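You operate a simulated robot arm through the tools that you are given. There is no shell and no other tool.

Carry out the task below with a simulated robot arm. There is one attempt and no reset: what you move stays moved.

TASK
Lay the tray's strip on mark B, weigh it down and wind the backdrop to the Down mark.
Fine: strip from the long tray on table mark B, then the cream weight from this table on its flat part; free the brake before winding, put it back on after; the other strip and weights stay.

The check looks at the end state, three seconds after you hand in, the way a careful person would. Anything else that was tipped, shoved, dropped, spilled or broken makes it a failure.

THE ROBOT
A 6-joint arm with a two-finger gripper, fixed in place. Base frame: the origin is on the floor under the middle of its stand, x ahead of it, y to its left, z up; the work surface is at about z = 0.74. Units: m, degrees, N and s.
It reaches about 1.637 m from its shoulder. Its first joint turns from -166.0 to 166.0 degrees. Payload 3.43 kg.
Tool frame: the origin (TCP) lies between the finger pads and is the grasp point; the fingertips stand 0.02 m ahead of it; z points along the fingers, y is the line along which they close. The gripper opens to 0.19 m; its body begins 0.248 m behind the TCP.
Orientation is told as [roll, pitch, yaw] about the base's x, y, z axes, in that order, counted from this pose: with the fingers straight down and closing along the base's y, the tool's x points along the base's -x, its y along +y and its z along -z.

THE INTERFACE
- The arm moves only by the tool servo_tool. Its arguments are lists of equal length, an entry for each row: "translation": the shift along the base's x, y, z in m, a list of three; "delta_rot": the turn, a rotation vector about the base's x, y, z in degrees, a list of three. In form: {"translation": [[dx, dy, dz], ...], "delta_rot": [[rx, ry, rz], ...]}. A call has 1 to 20 rows; each row shifts and turns the commanded pose from where the row before left it. "hand" is the opening, from 0 (shut) to 1 (fully open), set as the call begins (left out, the last holds). Each row takes 0.2 s and may step no farther than 0.05 m and 8.6 degrees from the row before; otherwise, or with a gripper value out of range, the whole call is refused. Where a pose cannot be reached the arm comes as near as it can. A force on the tool above 70 N (or 10 N above the force at the start of the call, whichever is more), or a blocked arm, ends the call early, and 0.2 s more pass. Each finger travels about 0.045 m/s and halts on what it meets, pressing with about 34 N; the grip force reading is that of the motor and also rises with nothing between the fingers. The clock runs only during rows and for 0.2 s after the last one: add rows that do not move to give the fingers time. It gives the time, the measured TCP pose, the force on the tool (base axes), the opening and the grip force at its end, in the units of the frame above (readings bear some noise), with the torque about the TCP (base axes, N m) and any sound that the robot's microphone picked up.
- Cameras (640 x 400 px; columns grow to the right, rows downward): "scene" is fixed at [0.3997, 0.4996, 1.1856]; the picture's right is [0.02, -1.00, 0.00], its down [-0.56, -0.01, -0.83] and it looks along [0.83, 0.02, -0.56] (base axes); focal length 214 px, centre (320, 200). "wrist" rides on the gripper at [0.07, -0.008, -0.288] in the tool frame; the picture's right is [0.12, 0.99, 0.00], its down [-0.96, 0.12, -0.25] and it looks along [-0.25, 0.03, 0.97] (tool axes); focal length 261 px, centre (320, 200). There is no depth. A picture from a camera that has moved, and an enlarged one, comes with that camera's place and axes in the base frame and with its lens.
- camera(camera): a new picture of that camera. It takes no simulated time.
- raise_lower(by): slides the trunk up (or, below 0, down) by that many m; the arm rides with it, the base frame stays. It gives what a move gives, with no picture.
- zoom(camera, box): a new picture of the part [left, top, right, bottom] of that camera's present view, enlarged. It takes no simulated time.
- close_job(): hands the job in; it is judged then, once.

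Nothing tells you positions but the pictures and the camera data. Unless the task says otherwise, let go and move clear before handing in.

The tools are called after "Request:" by a JSON object that holds its "op" and its "data". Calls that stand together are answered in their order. servo_tool: Moves the arm, as the interface text tells. Its arguments: {"type":"object","properties":{"translation":{"type":"array","items":{"type":"array","items":{"type":"number"}}},"delta_rot":{"type":"array","items":{"type":"array","items":{"type":"number"}}},"hand":{"type":"number"}},"required":["translation","delta_rot"]} The other tools are called the same way: raise_lower (by) moves the trunk up or down; camera (camera) takes a picture; zoom (camera, box) takes an enlarged picture of a part of a camera's view; close_job () hands the job in.

At the start:

```text
clock: 0.0
tool_pos: [0.6892, 0.5003, 1.0934]
orientation: [0.0, -0.1, 0.0]
contact_force: [0.3, 0.2, -0.4]
torque: [0.01, -0.01, 0.03]
gripper_width: 0.1899
grasp_force: 0.1
trunk travel left (down, up): [-0.175, 0.065]
```

scene: 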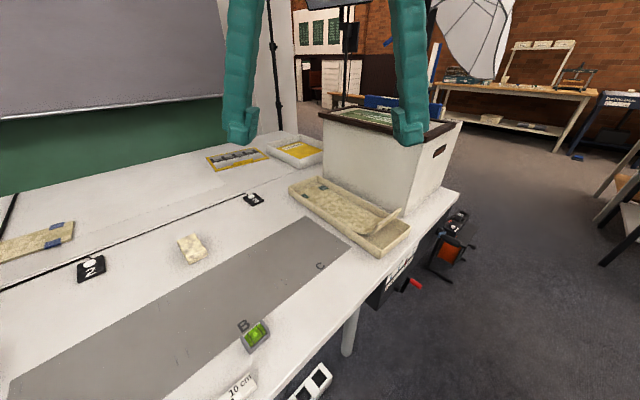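
wrist: 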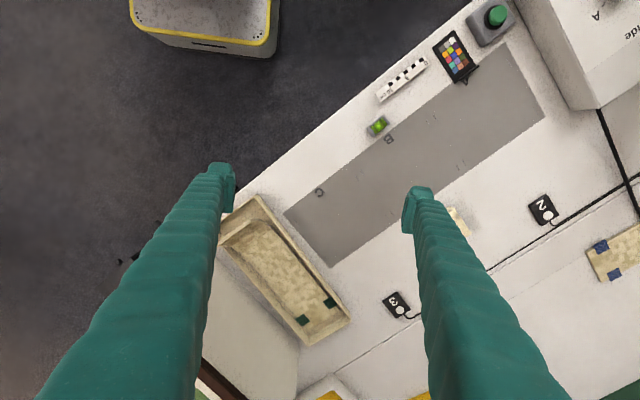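

I see a table with a grey area bearing marks B and C, a long tray with a strip in it, a cream weight, a backdrop at the far left, and a crank and brake perhaps on the right edge of the table. I'll look closer before moving.

Request:
{"op": "zoom", "data": {"camera": "scene", "box": [270, 150, 480, 290]}}

Request:
{"op": "zoom", "data": {"camera": "scene", "box": [0, 200, 240, 360]}}

Request:
{"op": "zoom", "data": {"camera": "scene", "box": [200, 250, 480, 400]}}

Request:
{"op": "zoom", "data": {"camera": "scene", "box": [0, 0, 320, 200]}}

Request:
{"op": "zoom", "data": {"camera": "wrist", "box": [200, 150, 480, 350]}}

Request:
{"op": "zoom", "data": {"camera": "wrist", "box": [320, 0, 640, 200]}}

```text
2.86 times, centred on (375, 220) of scene
camera zoom: at [0.3997, 0.4996, 1.1856], right [0.02, -1.0, 0.0], down [-0.56, -0.01, -0.83], along [0.83, 0.02, -0.56], focal length 613 px, centre (163, 143)
```

zoom: 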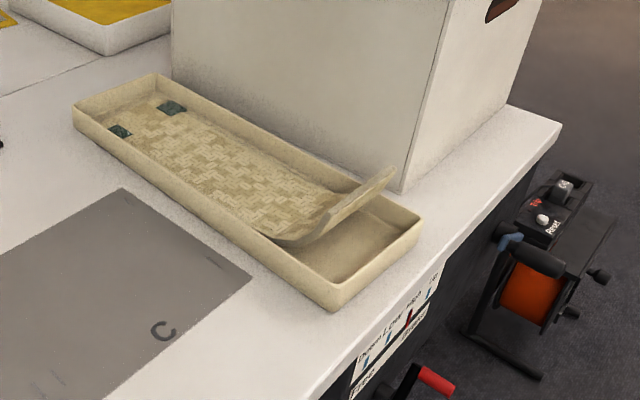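

```text
2.50 times, centred on (120, 280) of scene
camera zoom: at [0.3997, 0.4996, 1.1856], right [0.02, -1.0, 0.0], down [-0.56, -0.01, -0.83], along [0.83, 0.02, -0.56], focal length 536 px, centre (820, 0)
```

zoom: 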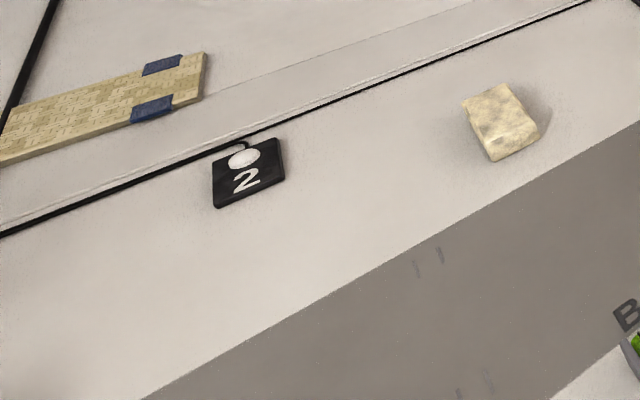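

```text
2.29 times, centred on (340, 325) of scene
camera zoom: at [0.3997, 0.4996, 1.1856], right [0.02, -1.0, 0.0], down [-0.56, -0.01, -0.83], along [0.83, 0.02, -0.56], focal length 490 px, centre (274, -86)
```

zoom: 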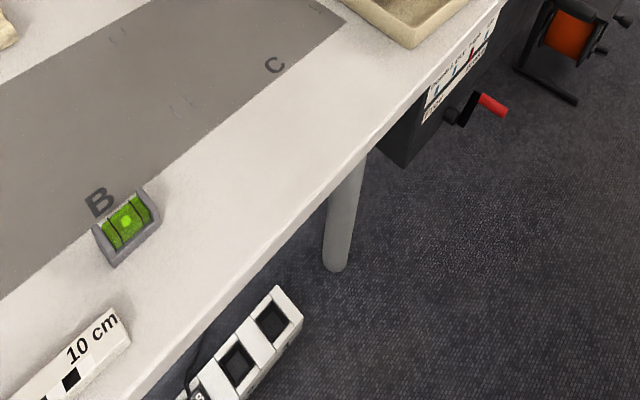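

```text
2.00 times, centred on (160, 100) of scene
camera zoom: at [0.3997, 0.4996, 1.1856], right [0.02, -1.0, 0.0], down [-0.56, -0.01, -0.83], along [0.83, 0.02, -0.56], focal length 429 px, centre (640, 400)
```

zoom: 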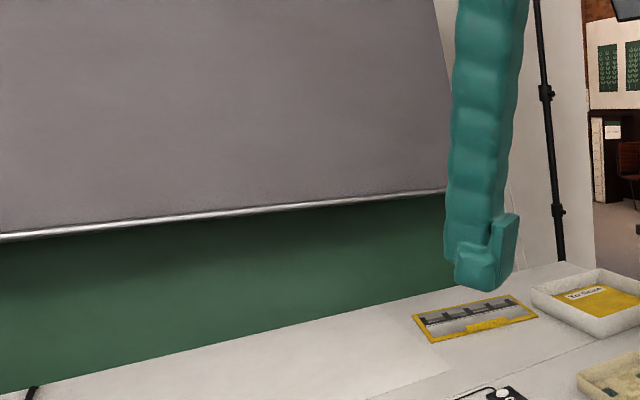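

```text
2.00 times, centred on (340, 250) of wrist
camera zoom: at [0.619, 0.4902, 1.3809], right [-0.12, 0.99, 0.0], down [0.96, 0.12, 0.25], along [0.25, 0.03, -0.97], focal length 521 px, centre (280, 100)
```

zoom: 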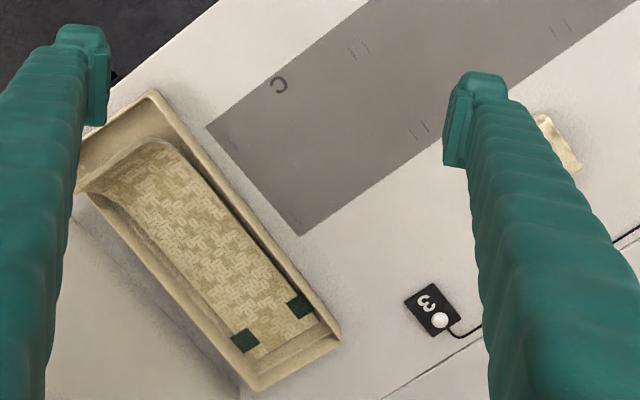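

```text
2.00 times, centred on (480, 100) of wrist
camera zoom: at [0.619, 0.4902, 1.3809], right [-0.12, 0.99, 0.0], down [0.96, 0.12, 0.25], along [0.25, 0.03, -0.97], focal length 521 px, centre (0, 400)
```

zoom: 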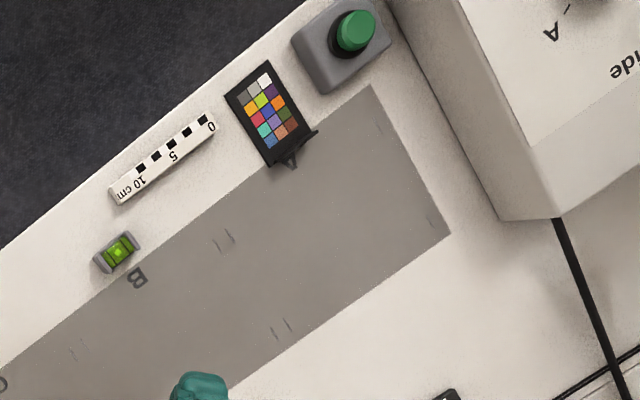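

The strip lies in a tray rotated by about 45°, and its curled end points toward the table's front edge. The crank and brake panel are on the front face of the table. I'll zoom in further on the marks and the panel.

Request:
{"op": "zoom", "data": {"camera": "wrist", "box": [280, 90, 480, 215]}}

Request:
{"op": "zoom", "data": {"camera": "wrist", "box": [340, 60, 500, 160]}}

Request:
{"op": "zoom", "data": {"camera": "scene", "box": [360, 220, 480, 310]}}

Request:
{"op": "zoom", "data": {"camera": "scene", "box": [100, 210, 360, 400]}}

Request:
{"op": "zoom", "data": {"camera": "wrist", "box": [200, 180, 380, 350]}}

```text
3.20 times, centred on (380, 152) of wrist
camera zoom: at [0.619, 0.4902, 1.3809], right [-0.12, 0.99, 0.0], down [0.96, 0.12, 0.25], along [0.25, 0.03, -0.97], focal length 834 px, centre (128, 352)
```

zoom: 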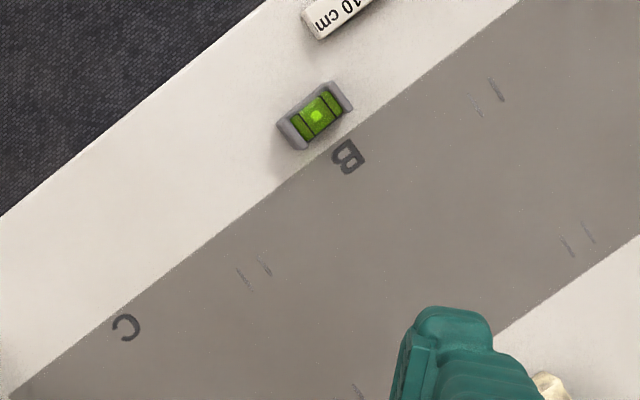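

```text
4.00 times, centred on (420, 110) of wrist
camera zoom: at [0.619, 0.4902, 1.3809], right [-0.12, 0.99, 0.0], down [0.96, 0.12, 0.25], along [0.25, 0.03, -0.97], focal length 1043 px, centre (-80, 560)
```

zoom: 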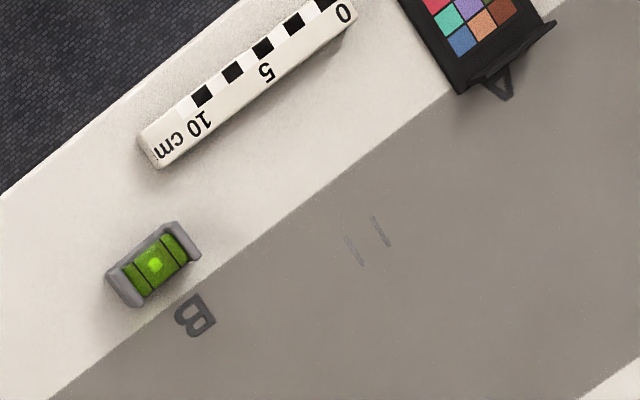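

```text
4.44 times, centred on (420, 265) of scene
camera zoom: at [0.3997, 0.4996, 1.1856], right [0.02, -1.0, 0.0], down [-0.56, -0.01, -0.83], along [0.83, 0.02, -0.56], focal length 953 px, centre (-124, -89)
```

zoom: 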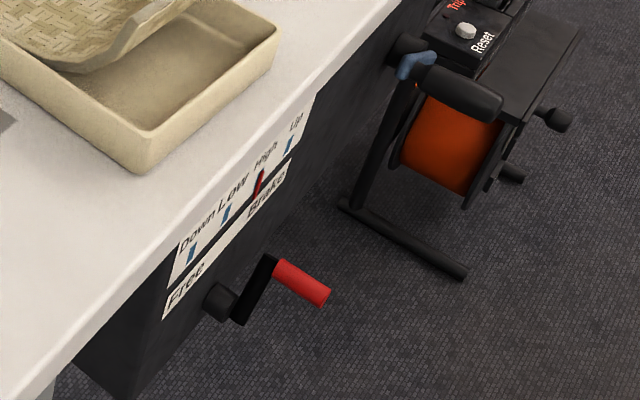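

```text
2.11 times, centred on (230, 305) of scene
camera zoom: at [0.3997, 0.4996, 1.1856], right [0.02, -1.0, 0.0], down [-0.56, -0.01, -0.83], along [0.83, 0.02, -0.56], focal length 452 px, centre (510, -21)
```

zoom: 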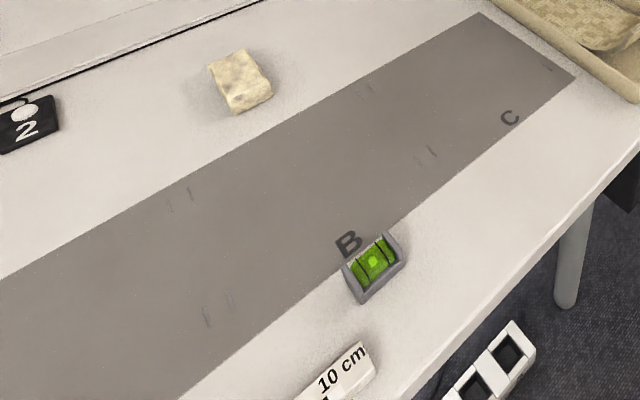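

```text
2.35 times, centred on (290, 265) of wrist
camera zoom: at [0.619, 0.4902, 1.3809], right [-0.12, 0.99, 0.0], down [0.96, 0.12, 0.25], along [0.25, 0.03, -0.97], focal length 613 px, centre (391, 47)
```

zoom: 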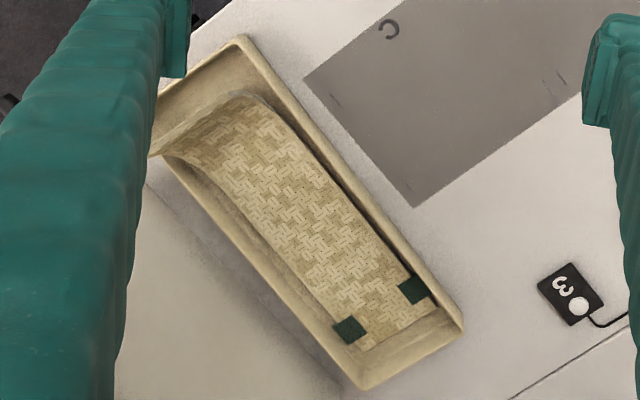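

The panel scale reads Down, Low, High, Up, with a Free/Brake legend under it. I take mark B to be near (0.68, 0.72) and the cream weight near (0.81, 0.87). I'll move above B for a better look.

Request:
{"op": "servo_tool", "data": {"translation": [[-0.01, 0.04, 0], [-0.015, 0.045, 0], [-0.015, 0.045, 0], [-0.015, 0.045, 0], [-0.015, 0.03, 0], [0, 0, 0]], "delta_rot": [[0, 0, 0], [0, 0, 0], [0, 0, 0], [0, 0, 0], [0, 0, 0], [0, 0, 0]]}}

Request:
{"op": "camera", "data": {"camera": "wrist"}}

Request:
{"op": "zoom", "data": {"camera": "wrist", "box": [220, 100, 420, 225]}}

Request:
{"op": "camera", "data": {"camera": "scene"}}

```text
clock: 1.4
tool_pos: [0.6197, 0.7063, 1.0926]
orientation: [-0.1, -0.1, -0.1]
contact_force: [-0.4, 0.6, 0.1]
torque: [-0.02, -0.02, 0.01]
gripper_width: 0.1899
grasp_force: 0.1
trunk travel left (down, up): [-0.175, 0.065]
```

```text
taken
camera wrist: at [0.5486, 0.6965, 1.381], right [-0.12, 0.99, 0.0], down [0.96, 0.12, 0.25], along [0.25, 0.03, -0.97], focal length 261 px, centre (320, 200)
```

wrist: 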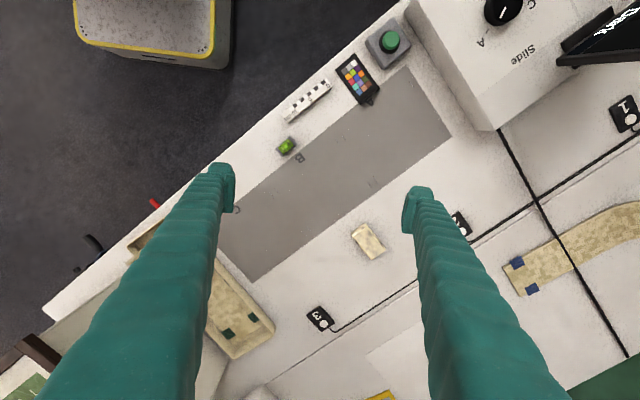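

```text
3.20 times, centred on (320, 162) of wrist
camera zoom: at [0.5486, 0.6965, 1.381], right [-0.12, 0.99, 0.0], down [0.96, 0.12, 0.25], along [0.25, 0.03, -0.97], focal length 834 px, centre (320, 320)
```

zoom: 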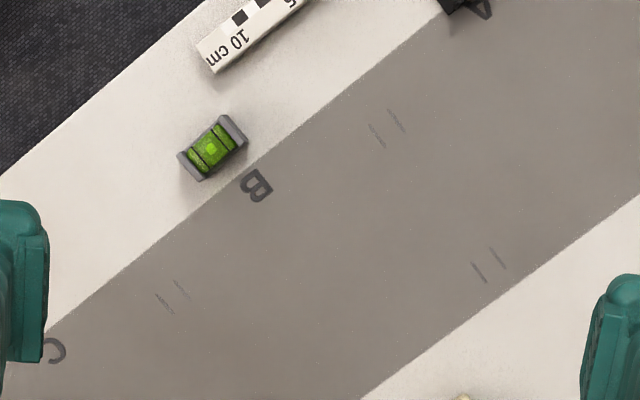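

```text
taken
```

scene: 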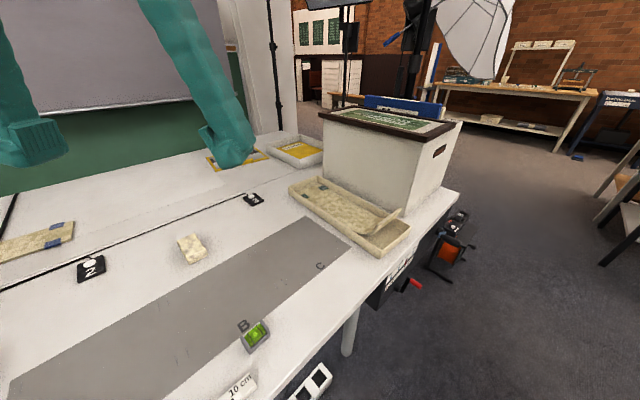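

The ticks put mark B's zone centre near (0.679, 0.718), about 0.19 m wide along the table. The level sits just in front of it and the cream weight just behind. Next I'll look straight down on the tray with the gripper turned -45°.

Request:
{"op": "servo_tool", "data": {"translation": [[0.0375, -0.026, 0.002], [0.0375, -0.026, 0.002], [0.0375, -0.026, 0.002], [0.0375, -0.026, 0.002], [0.0375, -0.026, 0.002], [0.0375, -0.026, 0.002], [0.0375, -0.026, 0.002], [0.0375, -0.026, 0.002], [0, 0, 0]], "delta_rot": [[0, 0, -5.625], [0, 0, -5.625], [0, 0, -5.625], [0, 0, -5.625], [0, 0, -5.625], [0, 0, -5.625], [0, 0, -5.625], [0, 0, -5.625], [0, 0, 0]]}}

Request:
{"op": "camera", "data": {"camera": "wrist"}}

Request:
{"op": "zoom", "data": {"camera": "wrist", "box": [220, 120, 440, 257]}}

Request:
{"op": "camera", "data": {"camera": "scene"}}

```text
clock: 3.4
tool_pos: [0.9153, 0.495, 1.1038]
orientation: [0.4, -0.2, -44.9]
contact_force: [-0.1, -0.3, -0.1]
torque: [-0.02, -0.01, 0.03]
gripper_width: 0.19
grasp_force: 0.1
out of reach, approached as far as the arm can: row 8
trunk travel left (down, up): [-0.175, 0.065]
```

```text
taken
camera wrist: at [0.8584, 0.5371, 1.3915], right [0.62, 0.79, 0.0], down [0.76, -0.6, 0.25], along [0.2, -0.15, -0.97], focal length 261 px, centre (320, 200)
```

wrist: 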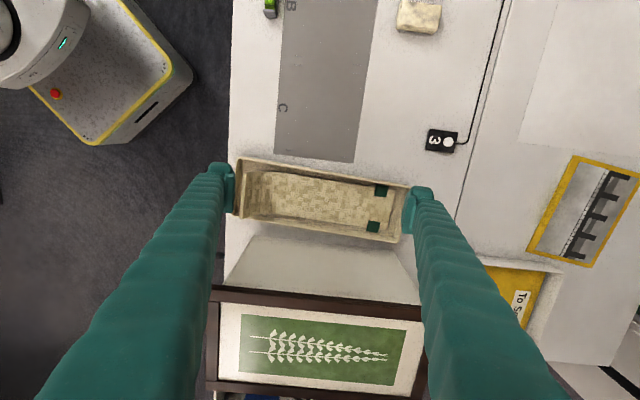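

```text
2.91 times, centred on (330, 188) of wrist
camera zoom: at [0.8584, 0.5371, 1.3915], right [0.62, 0.79, 0.0], down [0.76, -0.6, 0.25], along [0.2, -0.15, -0.97], focal length 758 px, centre (291, 234)
```

zoom: 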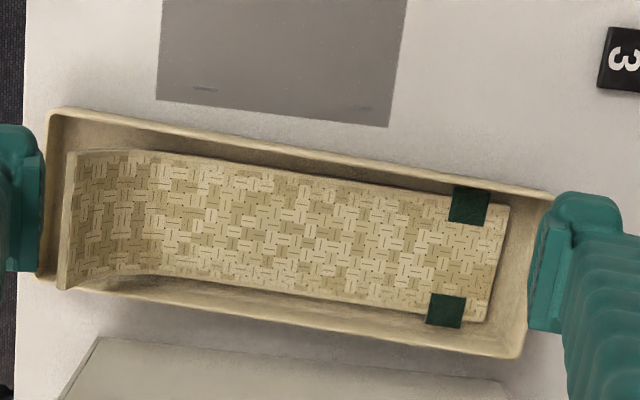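

```text
taken
```

scene: 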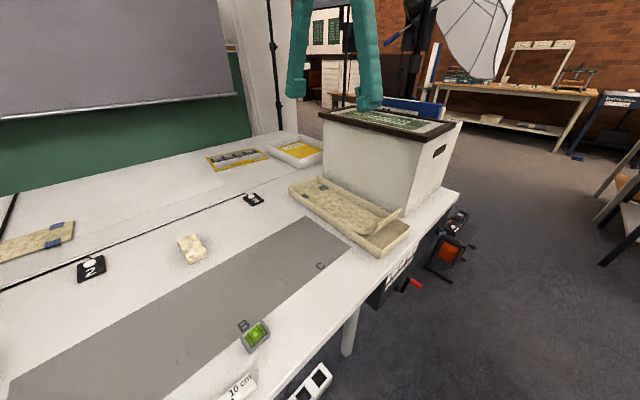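

The tray's strip is about 0.105 m wide, with a flat part about 0.23 m long and a curl rising about 0.08 m at the end nearest me. Next I'll look at the crank and brake panel from the front, so I'm swinging the wrist back and tilting it.

Request:
{"op": "servo_tool", "data": {"translation": [[-0.025, -0.025, 0], [-0.025, -0.025, 0], [-0.025, -0.025, 0], [-0.025, -0.025, 0], [-0.025, -0.025, 0], [-0.025, -0.025, 0], [-0.025, -0.025, 0], [-0.025, -0.025, 0], [-0.025, -0.025, 0], [-0.025, -0.025, 0], [-0.025, -0.025, 0], [-0.025, -0.025, 0], [0, -0.02, 0], [0, -0.02, 0], [0, -0.02, -0.01], [0, -0.02, -0.01], [0, -0.02, -0.02], [0, 0, -0.02], [0, 0, 0]], "delta_rot": [[0, 0, 7.5], [0, 0, 7.5], [0, 0, 7.5], [0, 0, 7.5], [0, 0, 7.5], [0, 0, 7.5], [0, 0, 7.5], [0, 0, 7.5], [0, 0, 7.5], [0, 0, 7.5], [0, 0, 7.5], [0, 0, 7.5], [4.5, -4.5, 0], [4.5, -4.5, 0], [4.5, -4.5, 0], [4.5, -4.5, 0], [4.5, -4.5, 0], [4.5, -4.5, 0], [0, 0, 0]]}}

Request:
{"op": "camera", "data": {"camera": "wrist"}}

Request:
{"op": "camera", "data": {"camera": "scene"}}

```text
clock: 7.4
tool_pos: [0.6142, 0.0932, 1.0459]
orientation: [-0.1, -38.2, 45.0]
contact_force: [0.3, -0.9, -0.6]
torque: [-0.01, -0.01, 0.03]
gripper_width: 0.19
grasp_force: 0.0
trunk travel left (down, up): [-0.175, 0.065]
```

```text
taken
camera wrist: at [0.4557, -0.0785, 1.2283], right [-0.77, 0.64, -0.07], down [0.34, 0.51, 0.79], along [0.54, 0.58, -0.61], focal length 261 px, centre (320, 200)
```

wrist: 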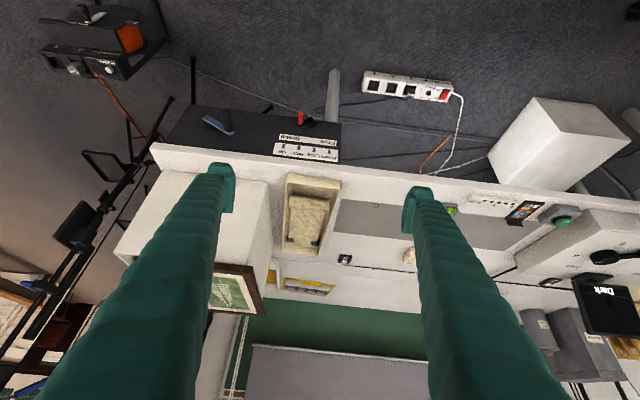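

```text
taken
```

scene: 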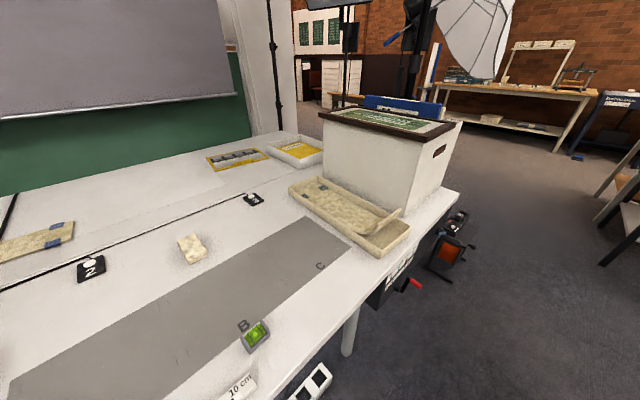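

The wrist view is upside down here. The box under the table's front edge has the legend, a blue lever and the red crank handle, so I'll zoom on it.

Request:
{"op": "zoom", "data": {"camera": "wrist", "box": [160, 80, 360, 205]}}

Request:
{"op": "zoom", "data": {"camera": "wrist", "box": [260, 100, 350, 165]}}

Request:
{"op": "zoom", "data": {"camera": "wrist", "box": [250, 160, 420, 266]}}

```text
3.20 times, centred on (260, 142) of wrist
camera zoom: at [0.4557, -0.0785, 1.2283], right [-0.77, 0.64, -0.07], down [0.34, 0.51, 0.79], along [0.54, 0.58, -0.61], focal length 834 px, centre (512, 384)
```

zoom: 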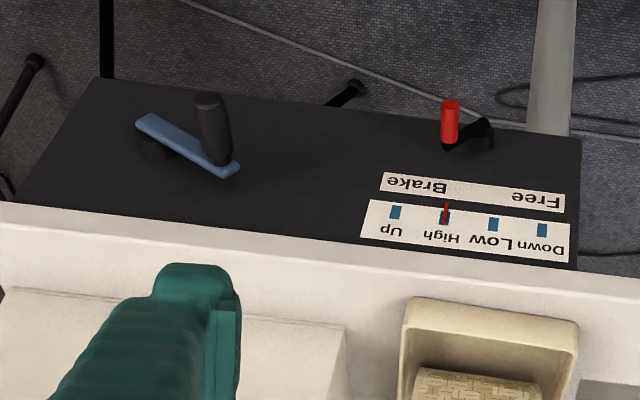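

```text
6.15 times, centred on (305, 132) of wrist
camera zoom: at [0.4557, -0.0785, 1.2283], right [-0.77, 0.64, -0.07], down [0.34, 0.51, 0.79], along [0.54, 0.58, -0.61], focal length 1604 px, centre (412, 615)
```

zoom: 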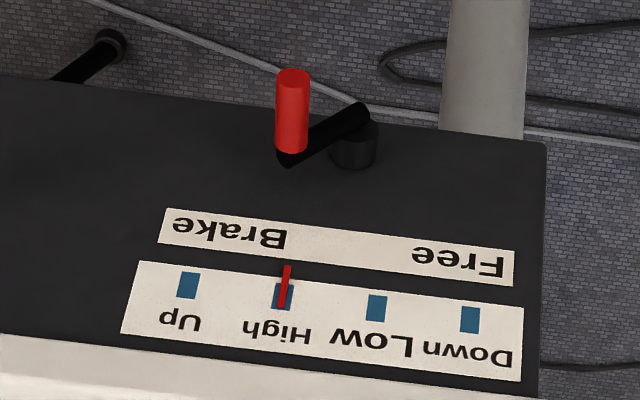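

```text
3.76 times, centred on (335, 213) of wrist
camera zoom: at [0.4557, -0.0785, 1.2283], right [-0.77, 0.64, -0.07], down [0.34, 0.51, 0.79], along [0.54, 0.58, -0.61], focal length 981 px, centre (264, 151)
```

zoom: 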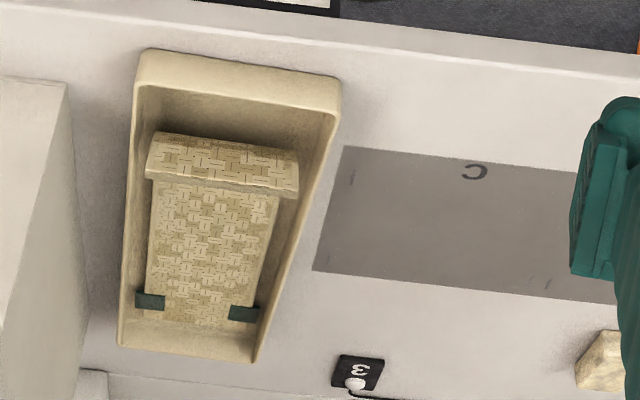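

The layout is now clear. The red-handled lever is the brake, hub near (0.82, 0.24, 0.56), pointing at "Brake". The blue arm with the black grip is the winding crank, hub near (1.02, 0.03, 0.63), and the red pointer is at "High". I'll go vertical above the brake handle, with the fingers closing along the table edge, and check before lowering.

Request:
{"op": "servo_tool", "data": {"translation": [[0.024, 0.01175, -0.0245], [0.024, 0.01175, -0.0245], [0.024, 0.01175, -0.0245], [0.024, 0.01175, -0.0245], [0.024, 0.01175, -0.0245], [0.024, 0.01175, -0.0245], [0.024, 0.01175, -0.0245], [0.024, 0.01175, -0.0245], [0, 0, 0]], "delta_rot": [[-4.5, 4.5, 0], [-4.5, 4.5, 0], [-4.5, 4.5, 0], [-4.5, 4.5, 0], [-4.5, 4.5, 0], [-4.5, 4.5, 0], [0, 0, 0], [0, 0, 0], [0, 0, 0]]}}

Request:
{"op": "camera", "data": {"camera": "wrist"}}

Request:
{"op": "camera", "data": {"camera": "scene"}}

```text
clock: 9.4
tool_pos: [0.8058, 0.1883, 0.8498]
orientation: [0.0, -0.1, 45.1]
contact_force: [-0.8, -0.5, 0.8]
torque: [-0.05, 0.01, 0.02]
gripper_width: 0.1902
grasp_force: 0.1
trunk travel left (down, up): [-0.175, 0.065]
```

```text
taken
camera wrist: at [0.7627, 0.1313, 1.1376], right [-0.79, 0.62, 0.0], down [0.6, 0.76, 0.25], along [0.15, 0.19, -0.97], focal length 261 px, centre (320, 200)
```

wrist: 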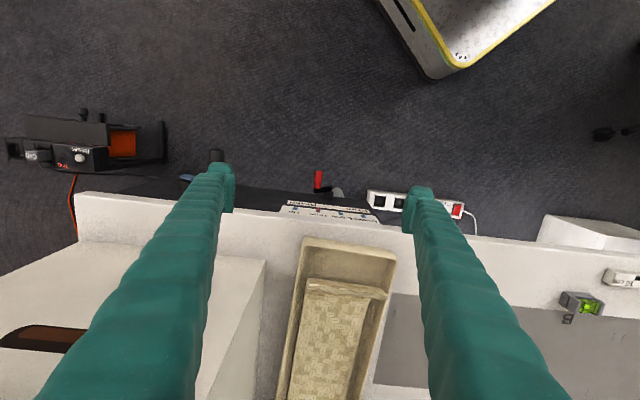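

```text
taken
```

scene: 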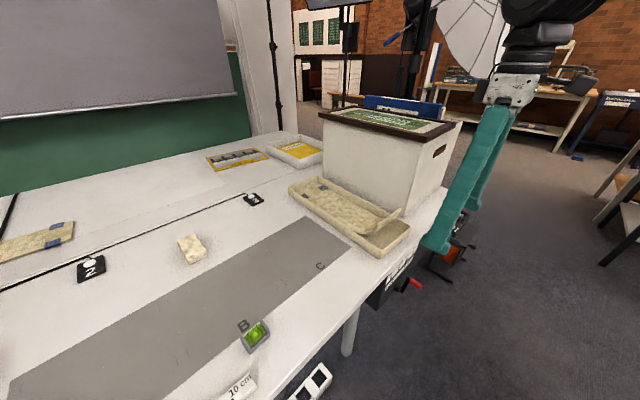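

The red handle is almost exactly under the grasp axis. I'll zoom in to confirm before lowering.

Request:
{"op": "zoom", "data": {"camera": "wrist", "box": [260, 145, 390, 226]}}

Request:
{"op": "zoom", "data": {"camera": "scene", "box": [360, 210, 500, 310]}}

```text
4.92 times, centred on (325, 186) of wrist
camera zoom: at [0.7627, 0.1313, 1.1376], right [-0.79, 0.62, 0.0], down [0.6, 0.76, 0.25], along [0.15, 0.19, -0.97], focal length 1283 px, centre (295, 271)
```

zoom: 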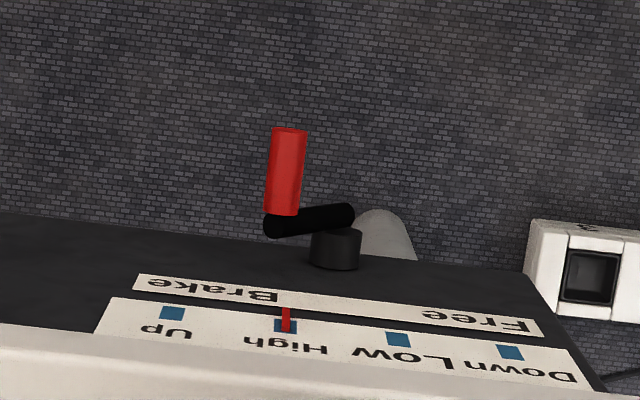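

```text
4.00 times, centred on (430, 260) of scene
camera zoom: at [0.3997, 0.4996, 1.1856], right [0.02, -1.0, 0.0], down [-0.56, -0.01, -0.83], along [0.83, 0.02, -0.56], focal length 858 px, centre (-120, -40)
```

zoom: 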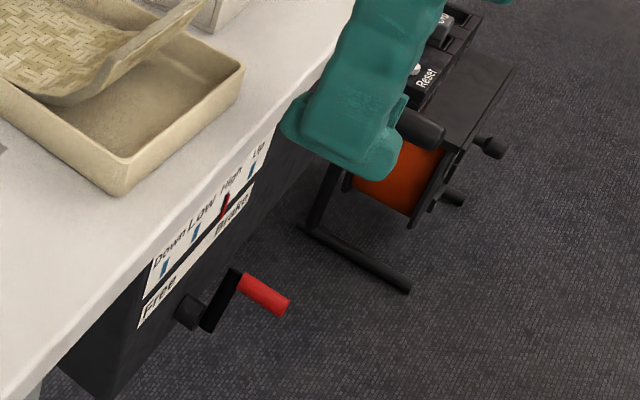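

Triangulating, the red handle runs from n=0.711 to 0.745 at (t=0.4415, z≈0.585). I use n for the direction into the table and t for the direction along it. I'll narrow the fingers to about 5 cm, centre over the handle and lower to straddle it.

Request:
{"op": "servo_tool", "data": {"translation": [[0.0073, 0.006, 0], [0.0073, 0.006, 0], [0, 0, 0], [0, 0, 0], [0, 0, 0], [0, 0, 0], [0, 0, 0], [0, 0, 0], [0, 0, 0], [0, 0, -0.04], [0, 0, -0.04], [0, 0, -0.04], [0, 0, -0.04], [0, 0, 0]], "delta_rot": [[0, 0, 0], [0, 0, 0], [0, 0, 0], [0, 0, 0], [0, 0, 0], [0, 0, 0], [0, 0, 0], [0, 0, 0], [0, 0, 0], [0, 0, 0], [0, 0, 0], [0, 0, 0], [0, 0, 0], [0, 0, 0]], "hand": 0.26}}

Request:
{"op": "camera", "data": {"camera": "wrist"}}

Request:
{"op": "zoom", "data": {"camera": "scene", "box": [360, 210, 500, 310]}}

```text
clock: 12.4
tool_pos: [0.8205, 0.2, 0.6879]
orientation: [0.0, 0.1, 45.1]
contact_force: [-0.3, -0.8, -0.1]
torque: [0.04, 0.04, 0.01]
gripper_width: 0.0493
grasp_force: 0.0
trunk travel left (down, up): [-0.175, 0.065]
```

```text
taken
camera wrist: at [0.7773, 0.1435, 0.9752], right [-0.79, 0.62, 0.0], down [0.6, 0.76, 0.25], along [0.15, 0.19, -0.97], focal length 261 px, centre (320, 200)
```

wrist: 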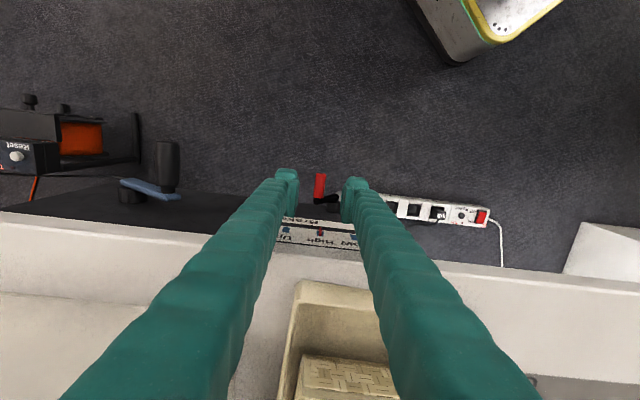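

```text
4.00 times, centred on (430, 260) of scene
camera zoom: at [0.3997, 0.4996, 1.1856], right [0.02, -1.0, 0.0], down [-0.56, -0.01, -0.83], along [0.83, 0.02, -0.56], focal length 858 px, centre (-120, -40)
```

zoom: 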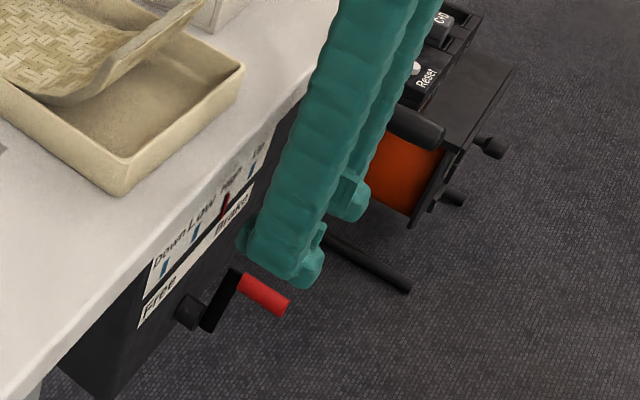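

The fingers are aligned on both sides of the red handle. I'm lowering the remaining 10 cm.

Request:
{"op": "servo_tool", "data": {"translation": [[0, 0, -0.034], [0, 0, -0.034], [0, 0, -0.032], [0, 0, 0]], "delta_rot": [[0, 0, 0], [0, 0, 0], [0, 0, 0], [0, 0, 0]]}}

Request:
{"op": "zoom", "data": {"camera": "wrist", "box": [240, 130, 400, 230]}}

Request:
{"op": "zoom", "data": {"camera": "scene", "box": [360, 210, 500, 310]}}

```text
clock: 13.4
tool_pos: [0.8194, 0.2004, 0.5896]
orientation: [0.0, 0.0, 45.1]
contact_force: [0.5, 0.2, -0.2]
torque: [0.0, 0.0, 0.0]
gripper_width: 0.0496
grasp_force: 0.1
trunk travel left (down, up): [-0.175, 0.065]
```

```text
4.00 times, centred on (320, 180) of wrist
camera zoom: at [0.7768, 0.1434, 0.877], right [-0.79, 0.62, 0.0], down [0.6, 0.76, 0.25], along [0.15, 0.19, -0.97], focal length 1043 px, centre (320, 280)
```

zoom: 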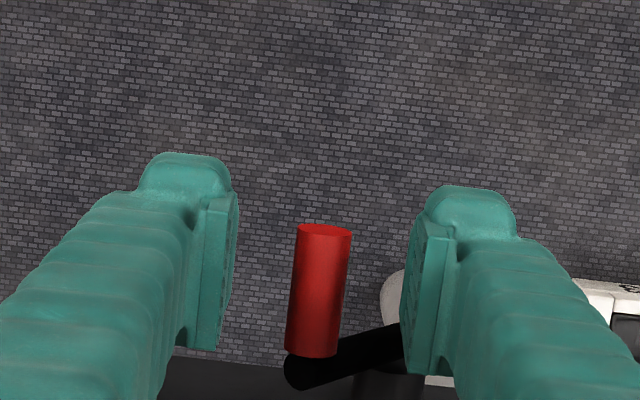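

```text
4.00 times, centred on (430, 260) of scene
camera zoom: at [0.3997, 0.4996, 1.1856], right [0.02, -1.0, 0.0], down [-0.56, -0.01, -0.83], along [0.83, 0.02, -0.56], focal length 858 px, centre (-120, -40)
```

zoom: 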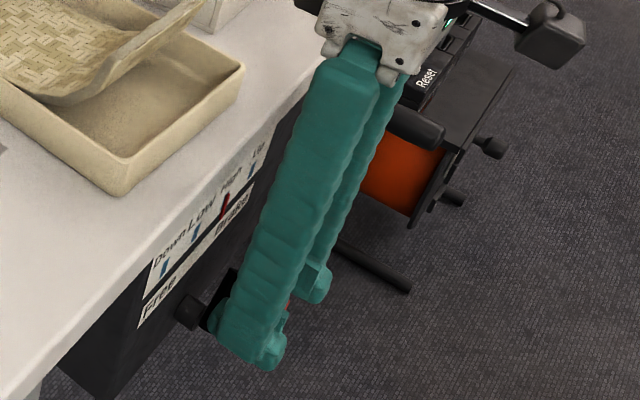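

The handle is between the fingers. I'm pushing the lever over toward "Free", along the table edge to the left.

Request:
{"op": "servo_tool", "data": {"translation": [[-0.0107, 0.0106, 0.003], [-0.0107, 0.0106, 0.003], [-0.0107, 0.0106, 0.002], [-0.0107, 0.0106, 0], [-0.0107, 0.0106, -0.004], [0, 0, 0]], "delta_rot": [[0, 0, 0], [0, 0, 0], [0, 0, 0], [0, 0, 0], [0, 0, 0], [0, 0, 0]]}}

Request:
{"op": "zoom", "data": {"camera": "wrist", "box": [220, 120, 420, 245]}}

Request:
{"op": "zoom", "data": {"camera": "scene", "box": [350, 210, 490, 310]}}

```text
clock: 14.8
tool_pos: [0.7671, 0.2532, 0.5932]
orientation: [0.0, 0.0, 45.0]
contact_force: [1.7, -0.4, -0.1]
torque: [0.03, -0.01, 0.01]
gripper_width: 0.0498
grasp_force: 0.5
trunk travel left (down, up): [-0.175, 0.065]
```

```text
3.20 times, centred on (320, 182) of wrist
camera zoom: at [0.7249, 0.1959, 0.8808], right [-0.79, 0.62, 0.0], down [0.6, 0.76, 0.25], along [0.15, 0.19, -0.97], focal length 834 px, centre (320, 256)
```

zoom: 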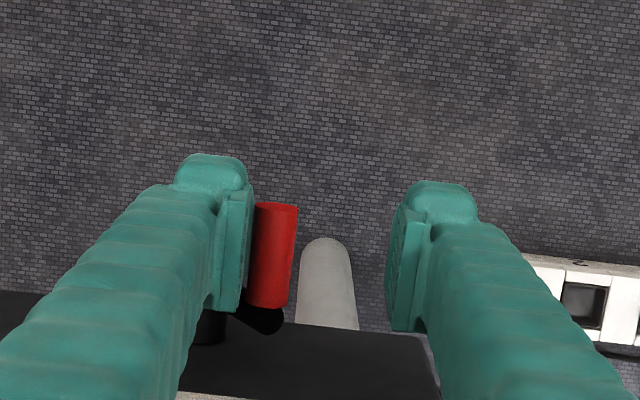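

```text
4.00 times, centred on (420, 260) of scene
camera zoom: at [0.3997, 0.4996, 1.1856], right [0.02, -1.0, 0.0], down [-0.56, -0.01, -0.83], along [0.83, 0.02, -0.56], focal length 858 px, centre (-80, -40)
```

zoom: 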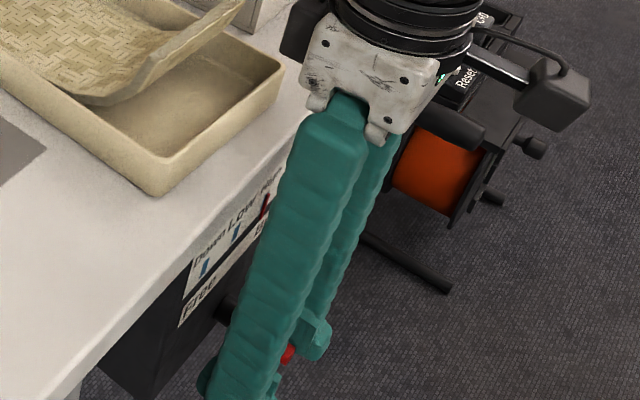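

The lever has swung across with little force. I'll push slightly further to feel for an end stop.

Request:
{"op": "servo_tool", "data": {"translation": [[-0.0035, 0.0035, -0.002], [-0.0035, 0.0035, -0.002], [0, 0, 0]], "delta_rot": [[0, 0, 0], [0, 0, 0], [0, 0, 0]]}}

Request:
{"op": "zoom", "data": {"camera": "wrist", "box": [220, 120, 420, 245]}}

```text
clock: 15.6
tool_pos: [0.7614, 0.2599, 0.5883]
orientation: [0.0, 0.1, 45.1]
contact_force: [19.0, -22.8, 4.3]
torque: [-0.2, -0.3, -0.47]
gripper_width: 0.0664
grasp_force: 14.9
trunk travel left (down, up): [-0.175, 0.065]
```

```text
3.20 times, centred on (320, 182) of wrist
camera zoom: at [0.7181, 0.2026, 0.8767], right [-0.79, 0.62, 0.0], down [0.6, 0.76, 0.25], along [0.15, 0.19, -0.97], focal length 834 px, centre (320, 256)
```

zoom: 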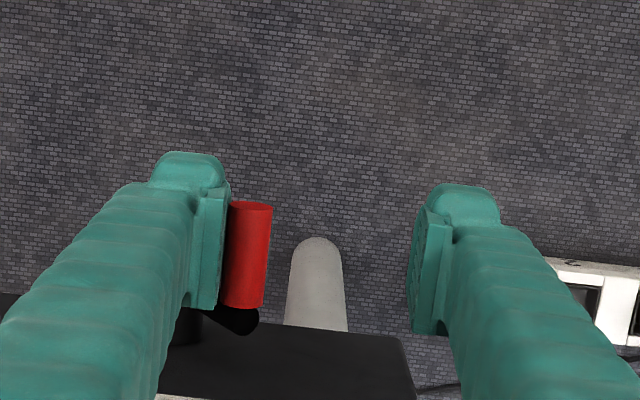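

The force rose to about 30 N, so the lever is against its Free stop. I'll centre the fingers, back straight up and verify.

Request:
{"op": "servo_tool", "data": {"translation": [[0.0089, -0.0088, 0], [0.0089, -0.0088, 0], [0, 0, 0.04], [0, 0, 0.05], [0, 0, 0.05], [0, 0, 0.05], [0, 0, 0.05], [0, 0, 0]], "delta_rot": [[0, 0, 0], [0, 0, 0], [0, 0, 0], [0, 0, 0], [0, 0, 0], [0, 0, 0], [0, 0, 0], [0, 0, 0]]}}

Request:
{"op": "zoom", "data": {"camera": "scene", "box": [360, 210, 500, 310]}}

Request:
{"op": "camera", "data": {"camera": "wrist"}}

Request:
{"op": "zoom", "data": {"camera": "wrist", "box": [180, 130, 420, 280]}}

```text
clock: 17.4
tool_pos: [0.7786, 0.2417, 0.8289]
orientation: [0.0, -0.1, 45.1]
contact_force: [0.3, 1.1, -0.2]
torque: [-0.03, 0.0, 0.04]
gripper_width: 0.0494
grasp_force: 0.1
trunk travel left (down, up): [-0.175, 0.065]
```

```text
4.00 times, centred on (430, 260) of scene
camera zoom: at [0.3997, 0.4996, 1.1856], right [0.02, -1.0, 0.0], down [-0.56, -0.01, -0.83], along [0.83, 0.02, -0.56], focal length 858 px, centre (-120, -40)
```

zoom: 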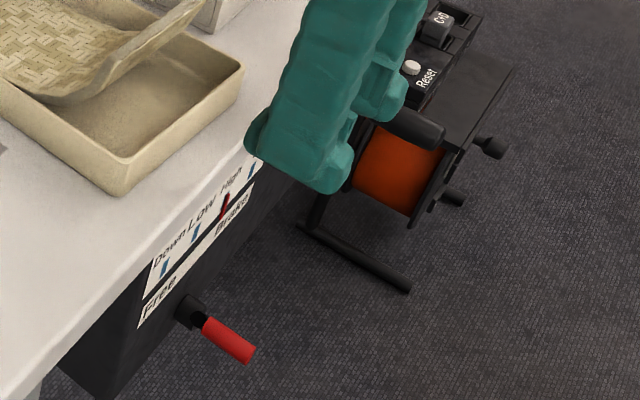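

```text
taken
camera wrist: at [0.7353, 0.1849, 1.1173], right [-0.79, 0.62, 0.0], down [0.6, 0.76, 0.25], along [0.15, 0.19, -0.97], focal length 261 px, centre (320, 200)
```

wrist: 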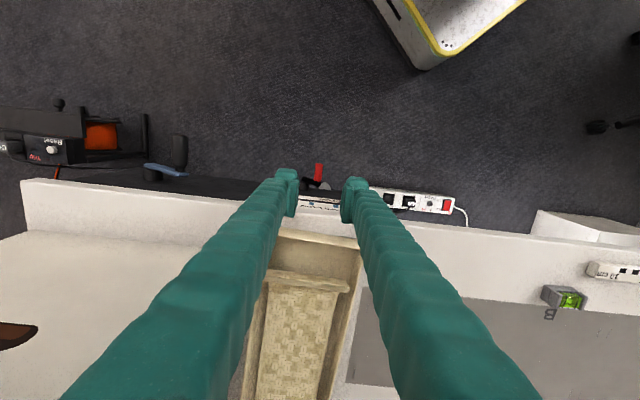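

```text
2.67 times, centred on (300, 205) of wrist
camera zoom: at [0.7353, 0.1849, 1.1173], right [-0.79, 0.62, 0.0], down [0.6, 0.76, 0.25], along [0.15, 0.19, -0.97], focal length 695 px, centre (373, 187)
```

zoom: 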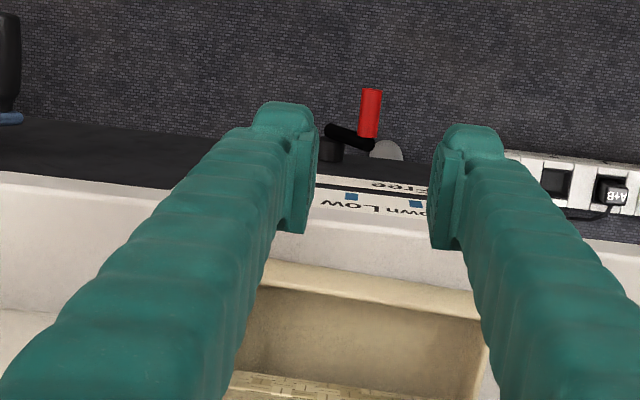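

The brake lever now points to Free. Next I'll move above the crank handle to locate it accurately.

Request:
{"op": "servo_tool", "data": {"translation": [[0.024, -0.032, 0.0114], [0.024, -0.032, 0.0114], [0.024, -0.032, 0.0114], [0.024, -0.032, 0.0114], [0.024, -0.032, 0.0114], [0.024, -0.032, 0.0114], [0.024, -0.032, 0.0114], [0, 0, 0]], "delta_rot": [[0, 0, 0], [0, 0, 0], [0, 0, 0], [0, 0, 0], [0, 0, 0], [0, 0, 0], [0, 0, 0], [0, 0, 0]], "hand": 0.5}}

Request:
{"op": "camera", "data": {"camera": "wrist"}}

Request:
{"op": "zoom", "data": {"camera": "wrist", "box": [230, 110, 410, 223]}}

Request:
{"op": "zoom", "data": {"camera": "scene", "box": [400, 190, 520, 280]}}

```text
clock: 19.2
tool_pos: [0.946, 0.0191, 0.9093]
orientation: [0.0, 0.0, 45.1]
contact_force: [0.4, -0.3, 0.1]
torque: [0.01, 0.01, 0.02]
gripper_width: 0.095
grasp_force: 0.1
trunk travel left (down, up): [-0.175, 0.065]
```

```text
taken
camera wrist: at [0.9034, -0.0383, 1.1964], right [-0.79, 0.62, 0.0], down [0.6, 0.76, 0.25], along [0.15, 0.19, -0.97], focal length 261 px, centre (320, 200)
```

wrist: 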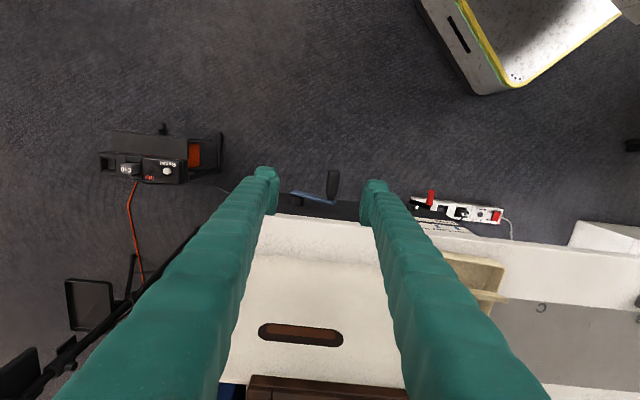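

```text
3.54 times, centred on (320, 166) of wrist
camera zoom: at [0.9034, -0.0383, 1.1964], right [-0.79, 0.62, 0.0], down [0.6, 0.76, 0.25], along [0.15, 0.19, -0.97], focal length 923 px, centre (320, 319)
```

zoom: 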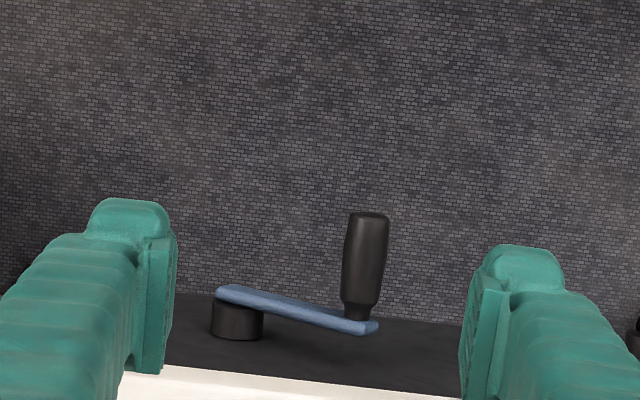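

```text
4.44 times, centred on (460, 235) of scene
camera zoom: at [0.3997, 0.4996, 1.1856], right [0.02, -1.0, 0.0], down [-0.56, -0.01, -0.83], along [0.83, 0.02, -0.56], focal length 953 px, centre (-302, 44)
```

zoom: 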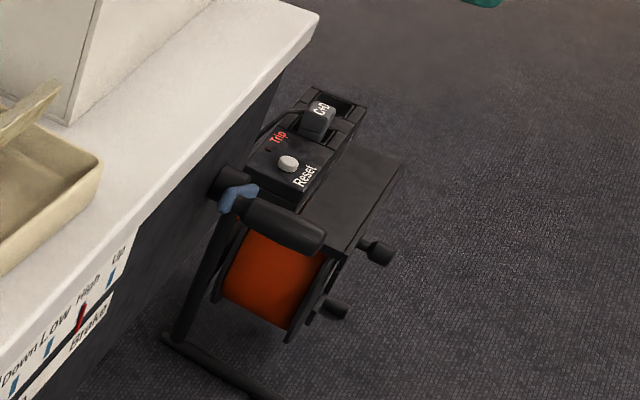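

Triangulating the crank: the handle axis is at t≈0.629, z≈0.654, from n=0.685 to 0.735. The hub is at t≈0.7045, z≈0.618, which gives a radius of about 0.084 m. I'll move over the handle and lower the open fingers on either side.

Request:
{"op": "servo_tool", "data": {"translation": [[-0.0045, 0.0372, 0], [0, 0, -0.05], [0, 0, -0.05], [0, 0, -0.05], [0, 0, -0.05], [0, 0, -0.03], [0, 0, 0]], "delta_rot": [[0, 0, 0], [0, 0, 0], [0, 0, 0], [0, 0, 0], [0, 0, 0], [0, 0, 0], [0, 0, 0]]}}

Request:
{"op": "zoom", "data": {"camera": "wrist", "box": [220, 110, 420, 235]}}

Request:
{"op": "zoom", "data": {"camera": "scene", "box": [400, 190, 520, 280]}}

```text
clock: 20.8
tool_pos: [0.9415, 0.0551, 0.6774]
orientation: [0.0, 0.0, 45.1]
contact_force: [0.5, 0.7, -0.3]
torque: [0.01, -0.02, 0.02]
gripper_width: 0.0949
grasp_force: 0.0
trunk travel left (down, up): [-0.175, 0.065]
```

```text
3.20 times, centred on (320, 172) of wrist
camera zoom: at [0.8984, -0.0017, 0.966], right [-0.79, 0.62, 0.0], down [0.6, 0.76, 0.25], along [0.15, 0.19, -0.97], focal length 834 px, centre (320, 288)
```

zoom: 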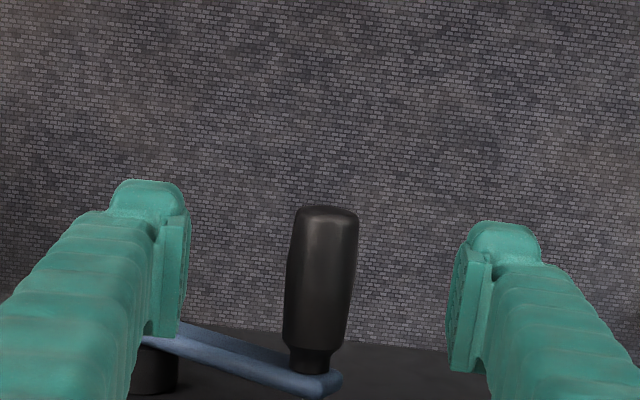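

```text
4.44 times, centred on (460, 235) of scene
camera zoom: at [0.3997, 0.4996, 1.1856], right [0.02, -1.0, 0.0], down [-0.56, -0.01, -0.83], along [0.83, 0.02, -0.56], focal length 953 px, centre (-302, 44)
```

zoom: 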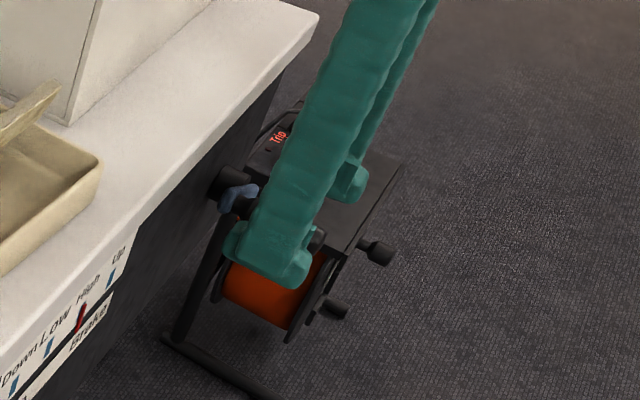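

The handle is centred between the fingers. I'm lowering 2 cm more and closing on it.

Request:
{"op": "servo_tool", "data": {"translation": [[0, 0, -0.022], [0, 0, 0]], "delta_rot": [[0, 0, 0], [0, 0, 0]]}}

Request:
{"op": "servo_tool", "data": {"translation": [[0, 0, 0], [0, 0, 0], [0, 0, 0], [0, 0, 0], [0, 0, 0], [0, 0, 0]], "delta_rot": [[0, 0, 0], [0, 0, 0], [0, 0, 0], [0, 0, 0], [0, 0, 0], [0, 0, 0]], "hand": 0.0}}

Request:
{"op": "zoom", "data": {"camera": "wrist", "box": [220, 110, 420, 235]}}

Request:
{"op": "zoom", "data": {"camera": "scene", "box": [400, 190, 520, 280]}}

```text
clock: 21.4
tool_pos: [0.9419, 0.0566, 0.6561]
orientation: [0.0, -0.1, 45.0]
contact_force: [-0.7, 0.6, 0.9]
torque: [0.0, -0.02, 0.0]
gripper_width: 0.0949
grasp_force: 0.1
trunk travel left (down, up): [-0.175, 0.065]
```

```text
clock: 22.8
tool_pos: [0.9418, 0.057, 0.6566]
orientation: [-0.1, 0.0, 45.1]
contact_force: [-3.0, 1.1, -1.7]
torque: [0.05, 0.01, -0.19]
gripper_width: 0.0214
grasp_force: 45.1
trunk travel left (down, up): [-0.175, 0.065]
```

```text
3.20 times, centred on (320, 172) of wrist
camera zoom: at [0.899, -0.0004, 0.9441], right [-0.79, 0.62, 0.0], down [0.6, 0.76, 0.25], along [0.15, 0.19, -0.97], focal length 834 px, centre (320, 288)
```

zoom: 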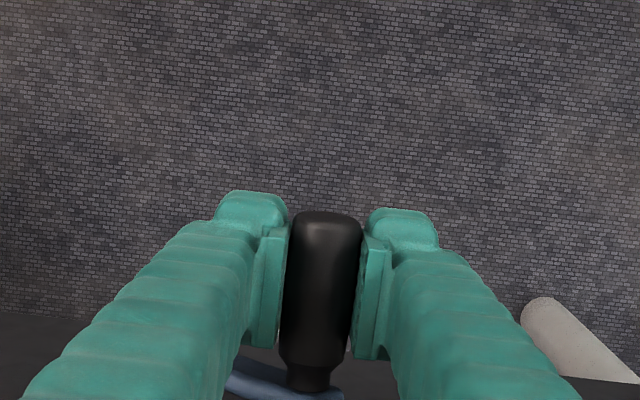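

```text
4.44 times, centred on (460, 235) of scene
camera zoom: at [0.3997, 0.4996, 1.1856], right [0.02, -1.0, 0.0], down [-0.56, -0.01, -0.83], along [0.83, 0.02, -0.56], focal length 953 px, centre (-302, 44)
```

zoom: 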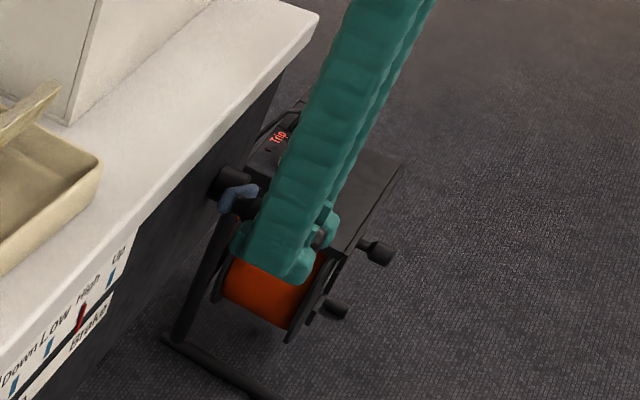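

I've gripped the crank handle, which measures about 21 mm wide. I'll try a small 15° turn counter-clockwise (seen from the front) and check the pointer.

Request:
{"op": "servo_tool", "data": {"translation": [[-0.0031, 0.0031, -0.0102], [-0.0022, 0.0021, -0.0107], [0, 0, 0]], "delta_rot": [[0, 0, 0], [0, 0, 0], [0, 0, 0]]}}

Request:
{"op": "zoom", "data": {"camera": "scene", "box": [360, 200, 480, 290]}}

Request:
{"op": "zoom", "data": {"camera": "wrist", "box": [220, 110, 420, 235]}}

```text
clock: 23.6
tool_pos: [0.9364, 0.0623, 0.6353]
orientation: [0.1, 0.1, 45.1]
contact_force: [-22.5, 3.4, 1.5]
torque: [-0.16, 0.16, -0.17]
gripper_width: 0.0214
grasp_force: 45.1
trunk travel left (down, up): [-0.175, 0.065]
```

```text
4.44 times, centred on (420, 245) of scene
camera zoom: at [0.3997, 0.4996, 1.1856], right [0.02, -1.0, 0.0], down [-0.56, -0.01, -0.83], along [0.83, 0.02, -0.56], focal length 953 px, centre (-124, 0)
```

zoom: 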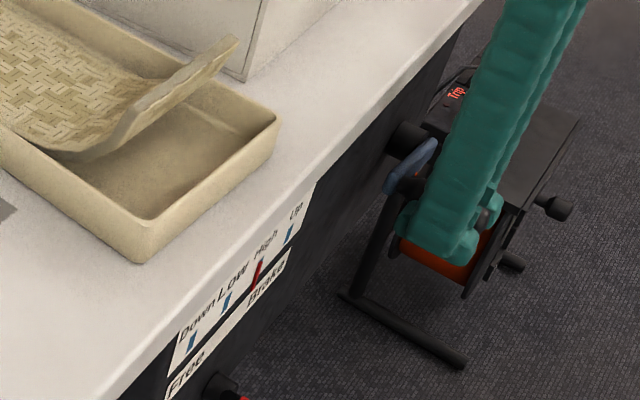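

```text
3.20 times, centred on (320, 172) of wrist
camera zoom: at [0.8934, 0.0057, 0.923], right [-0.79, 0.62, 0.0], down [0.6, 0.76, 0.25], along [0.15, 0.19, -0.97], focal length 834 px, centre (320, 288)
```

zoom: 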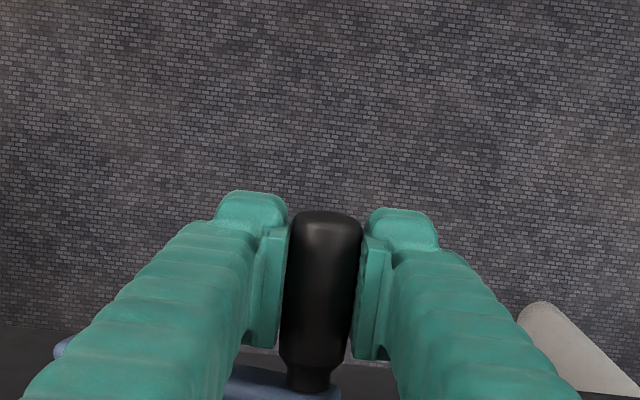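

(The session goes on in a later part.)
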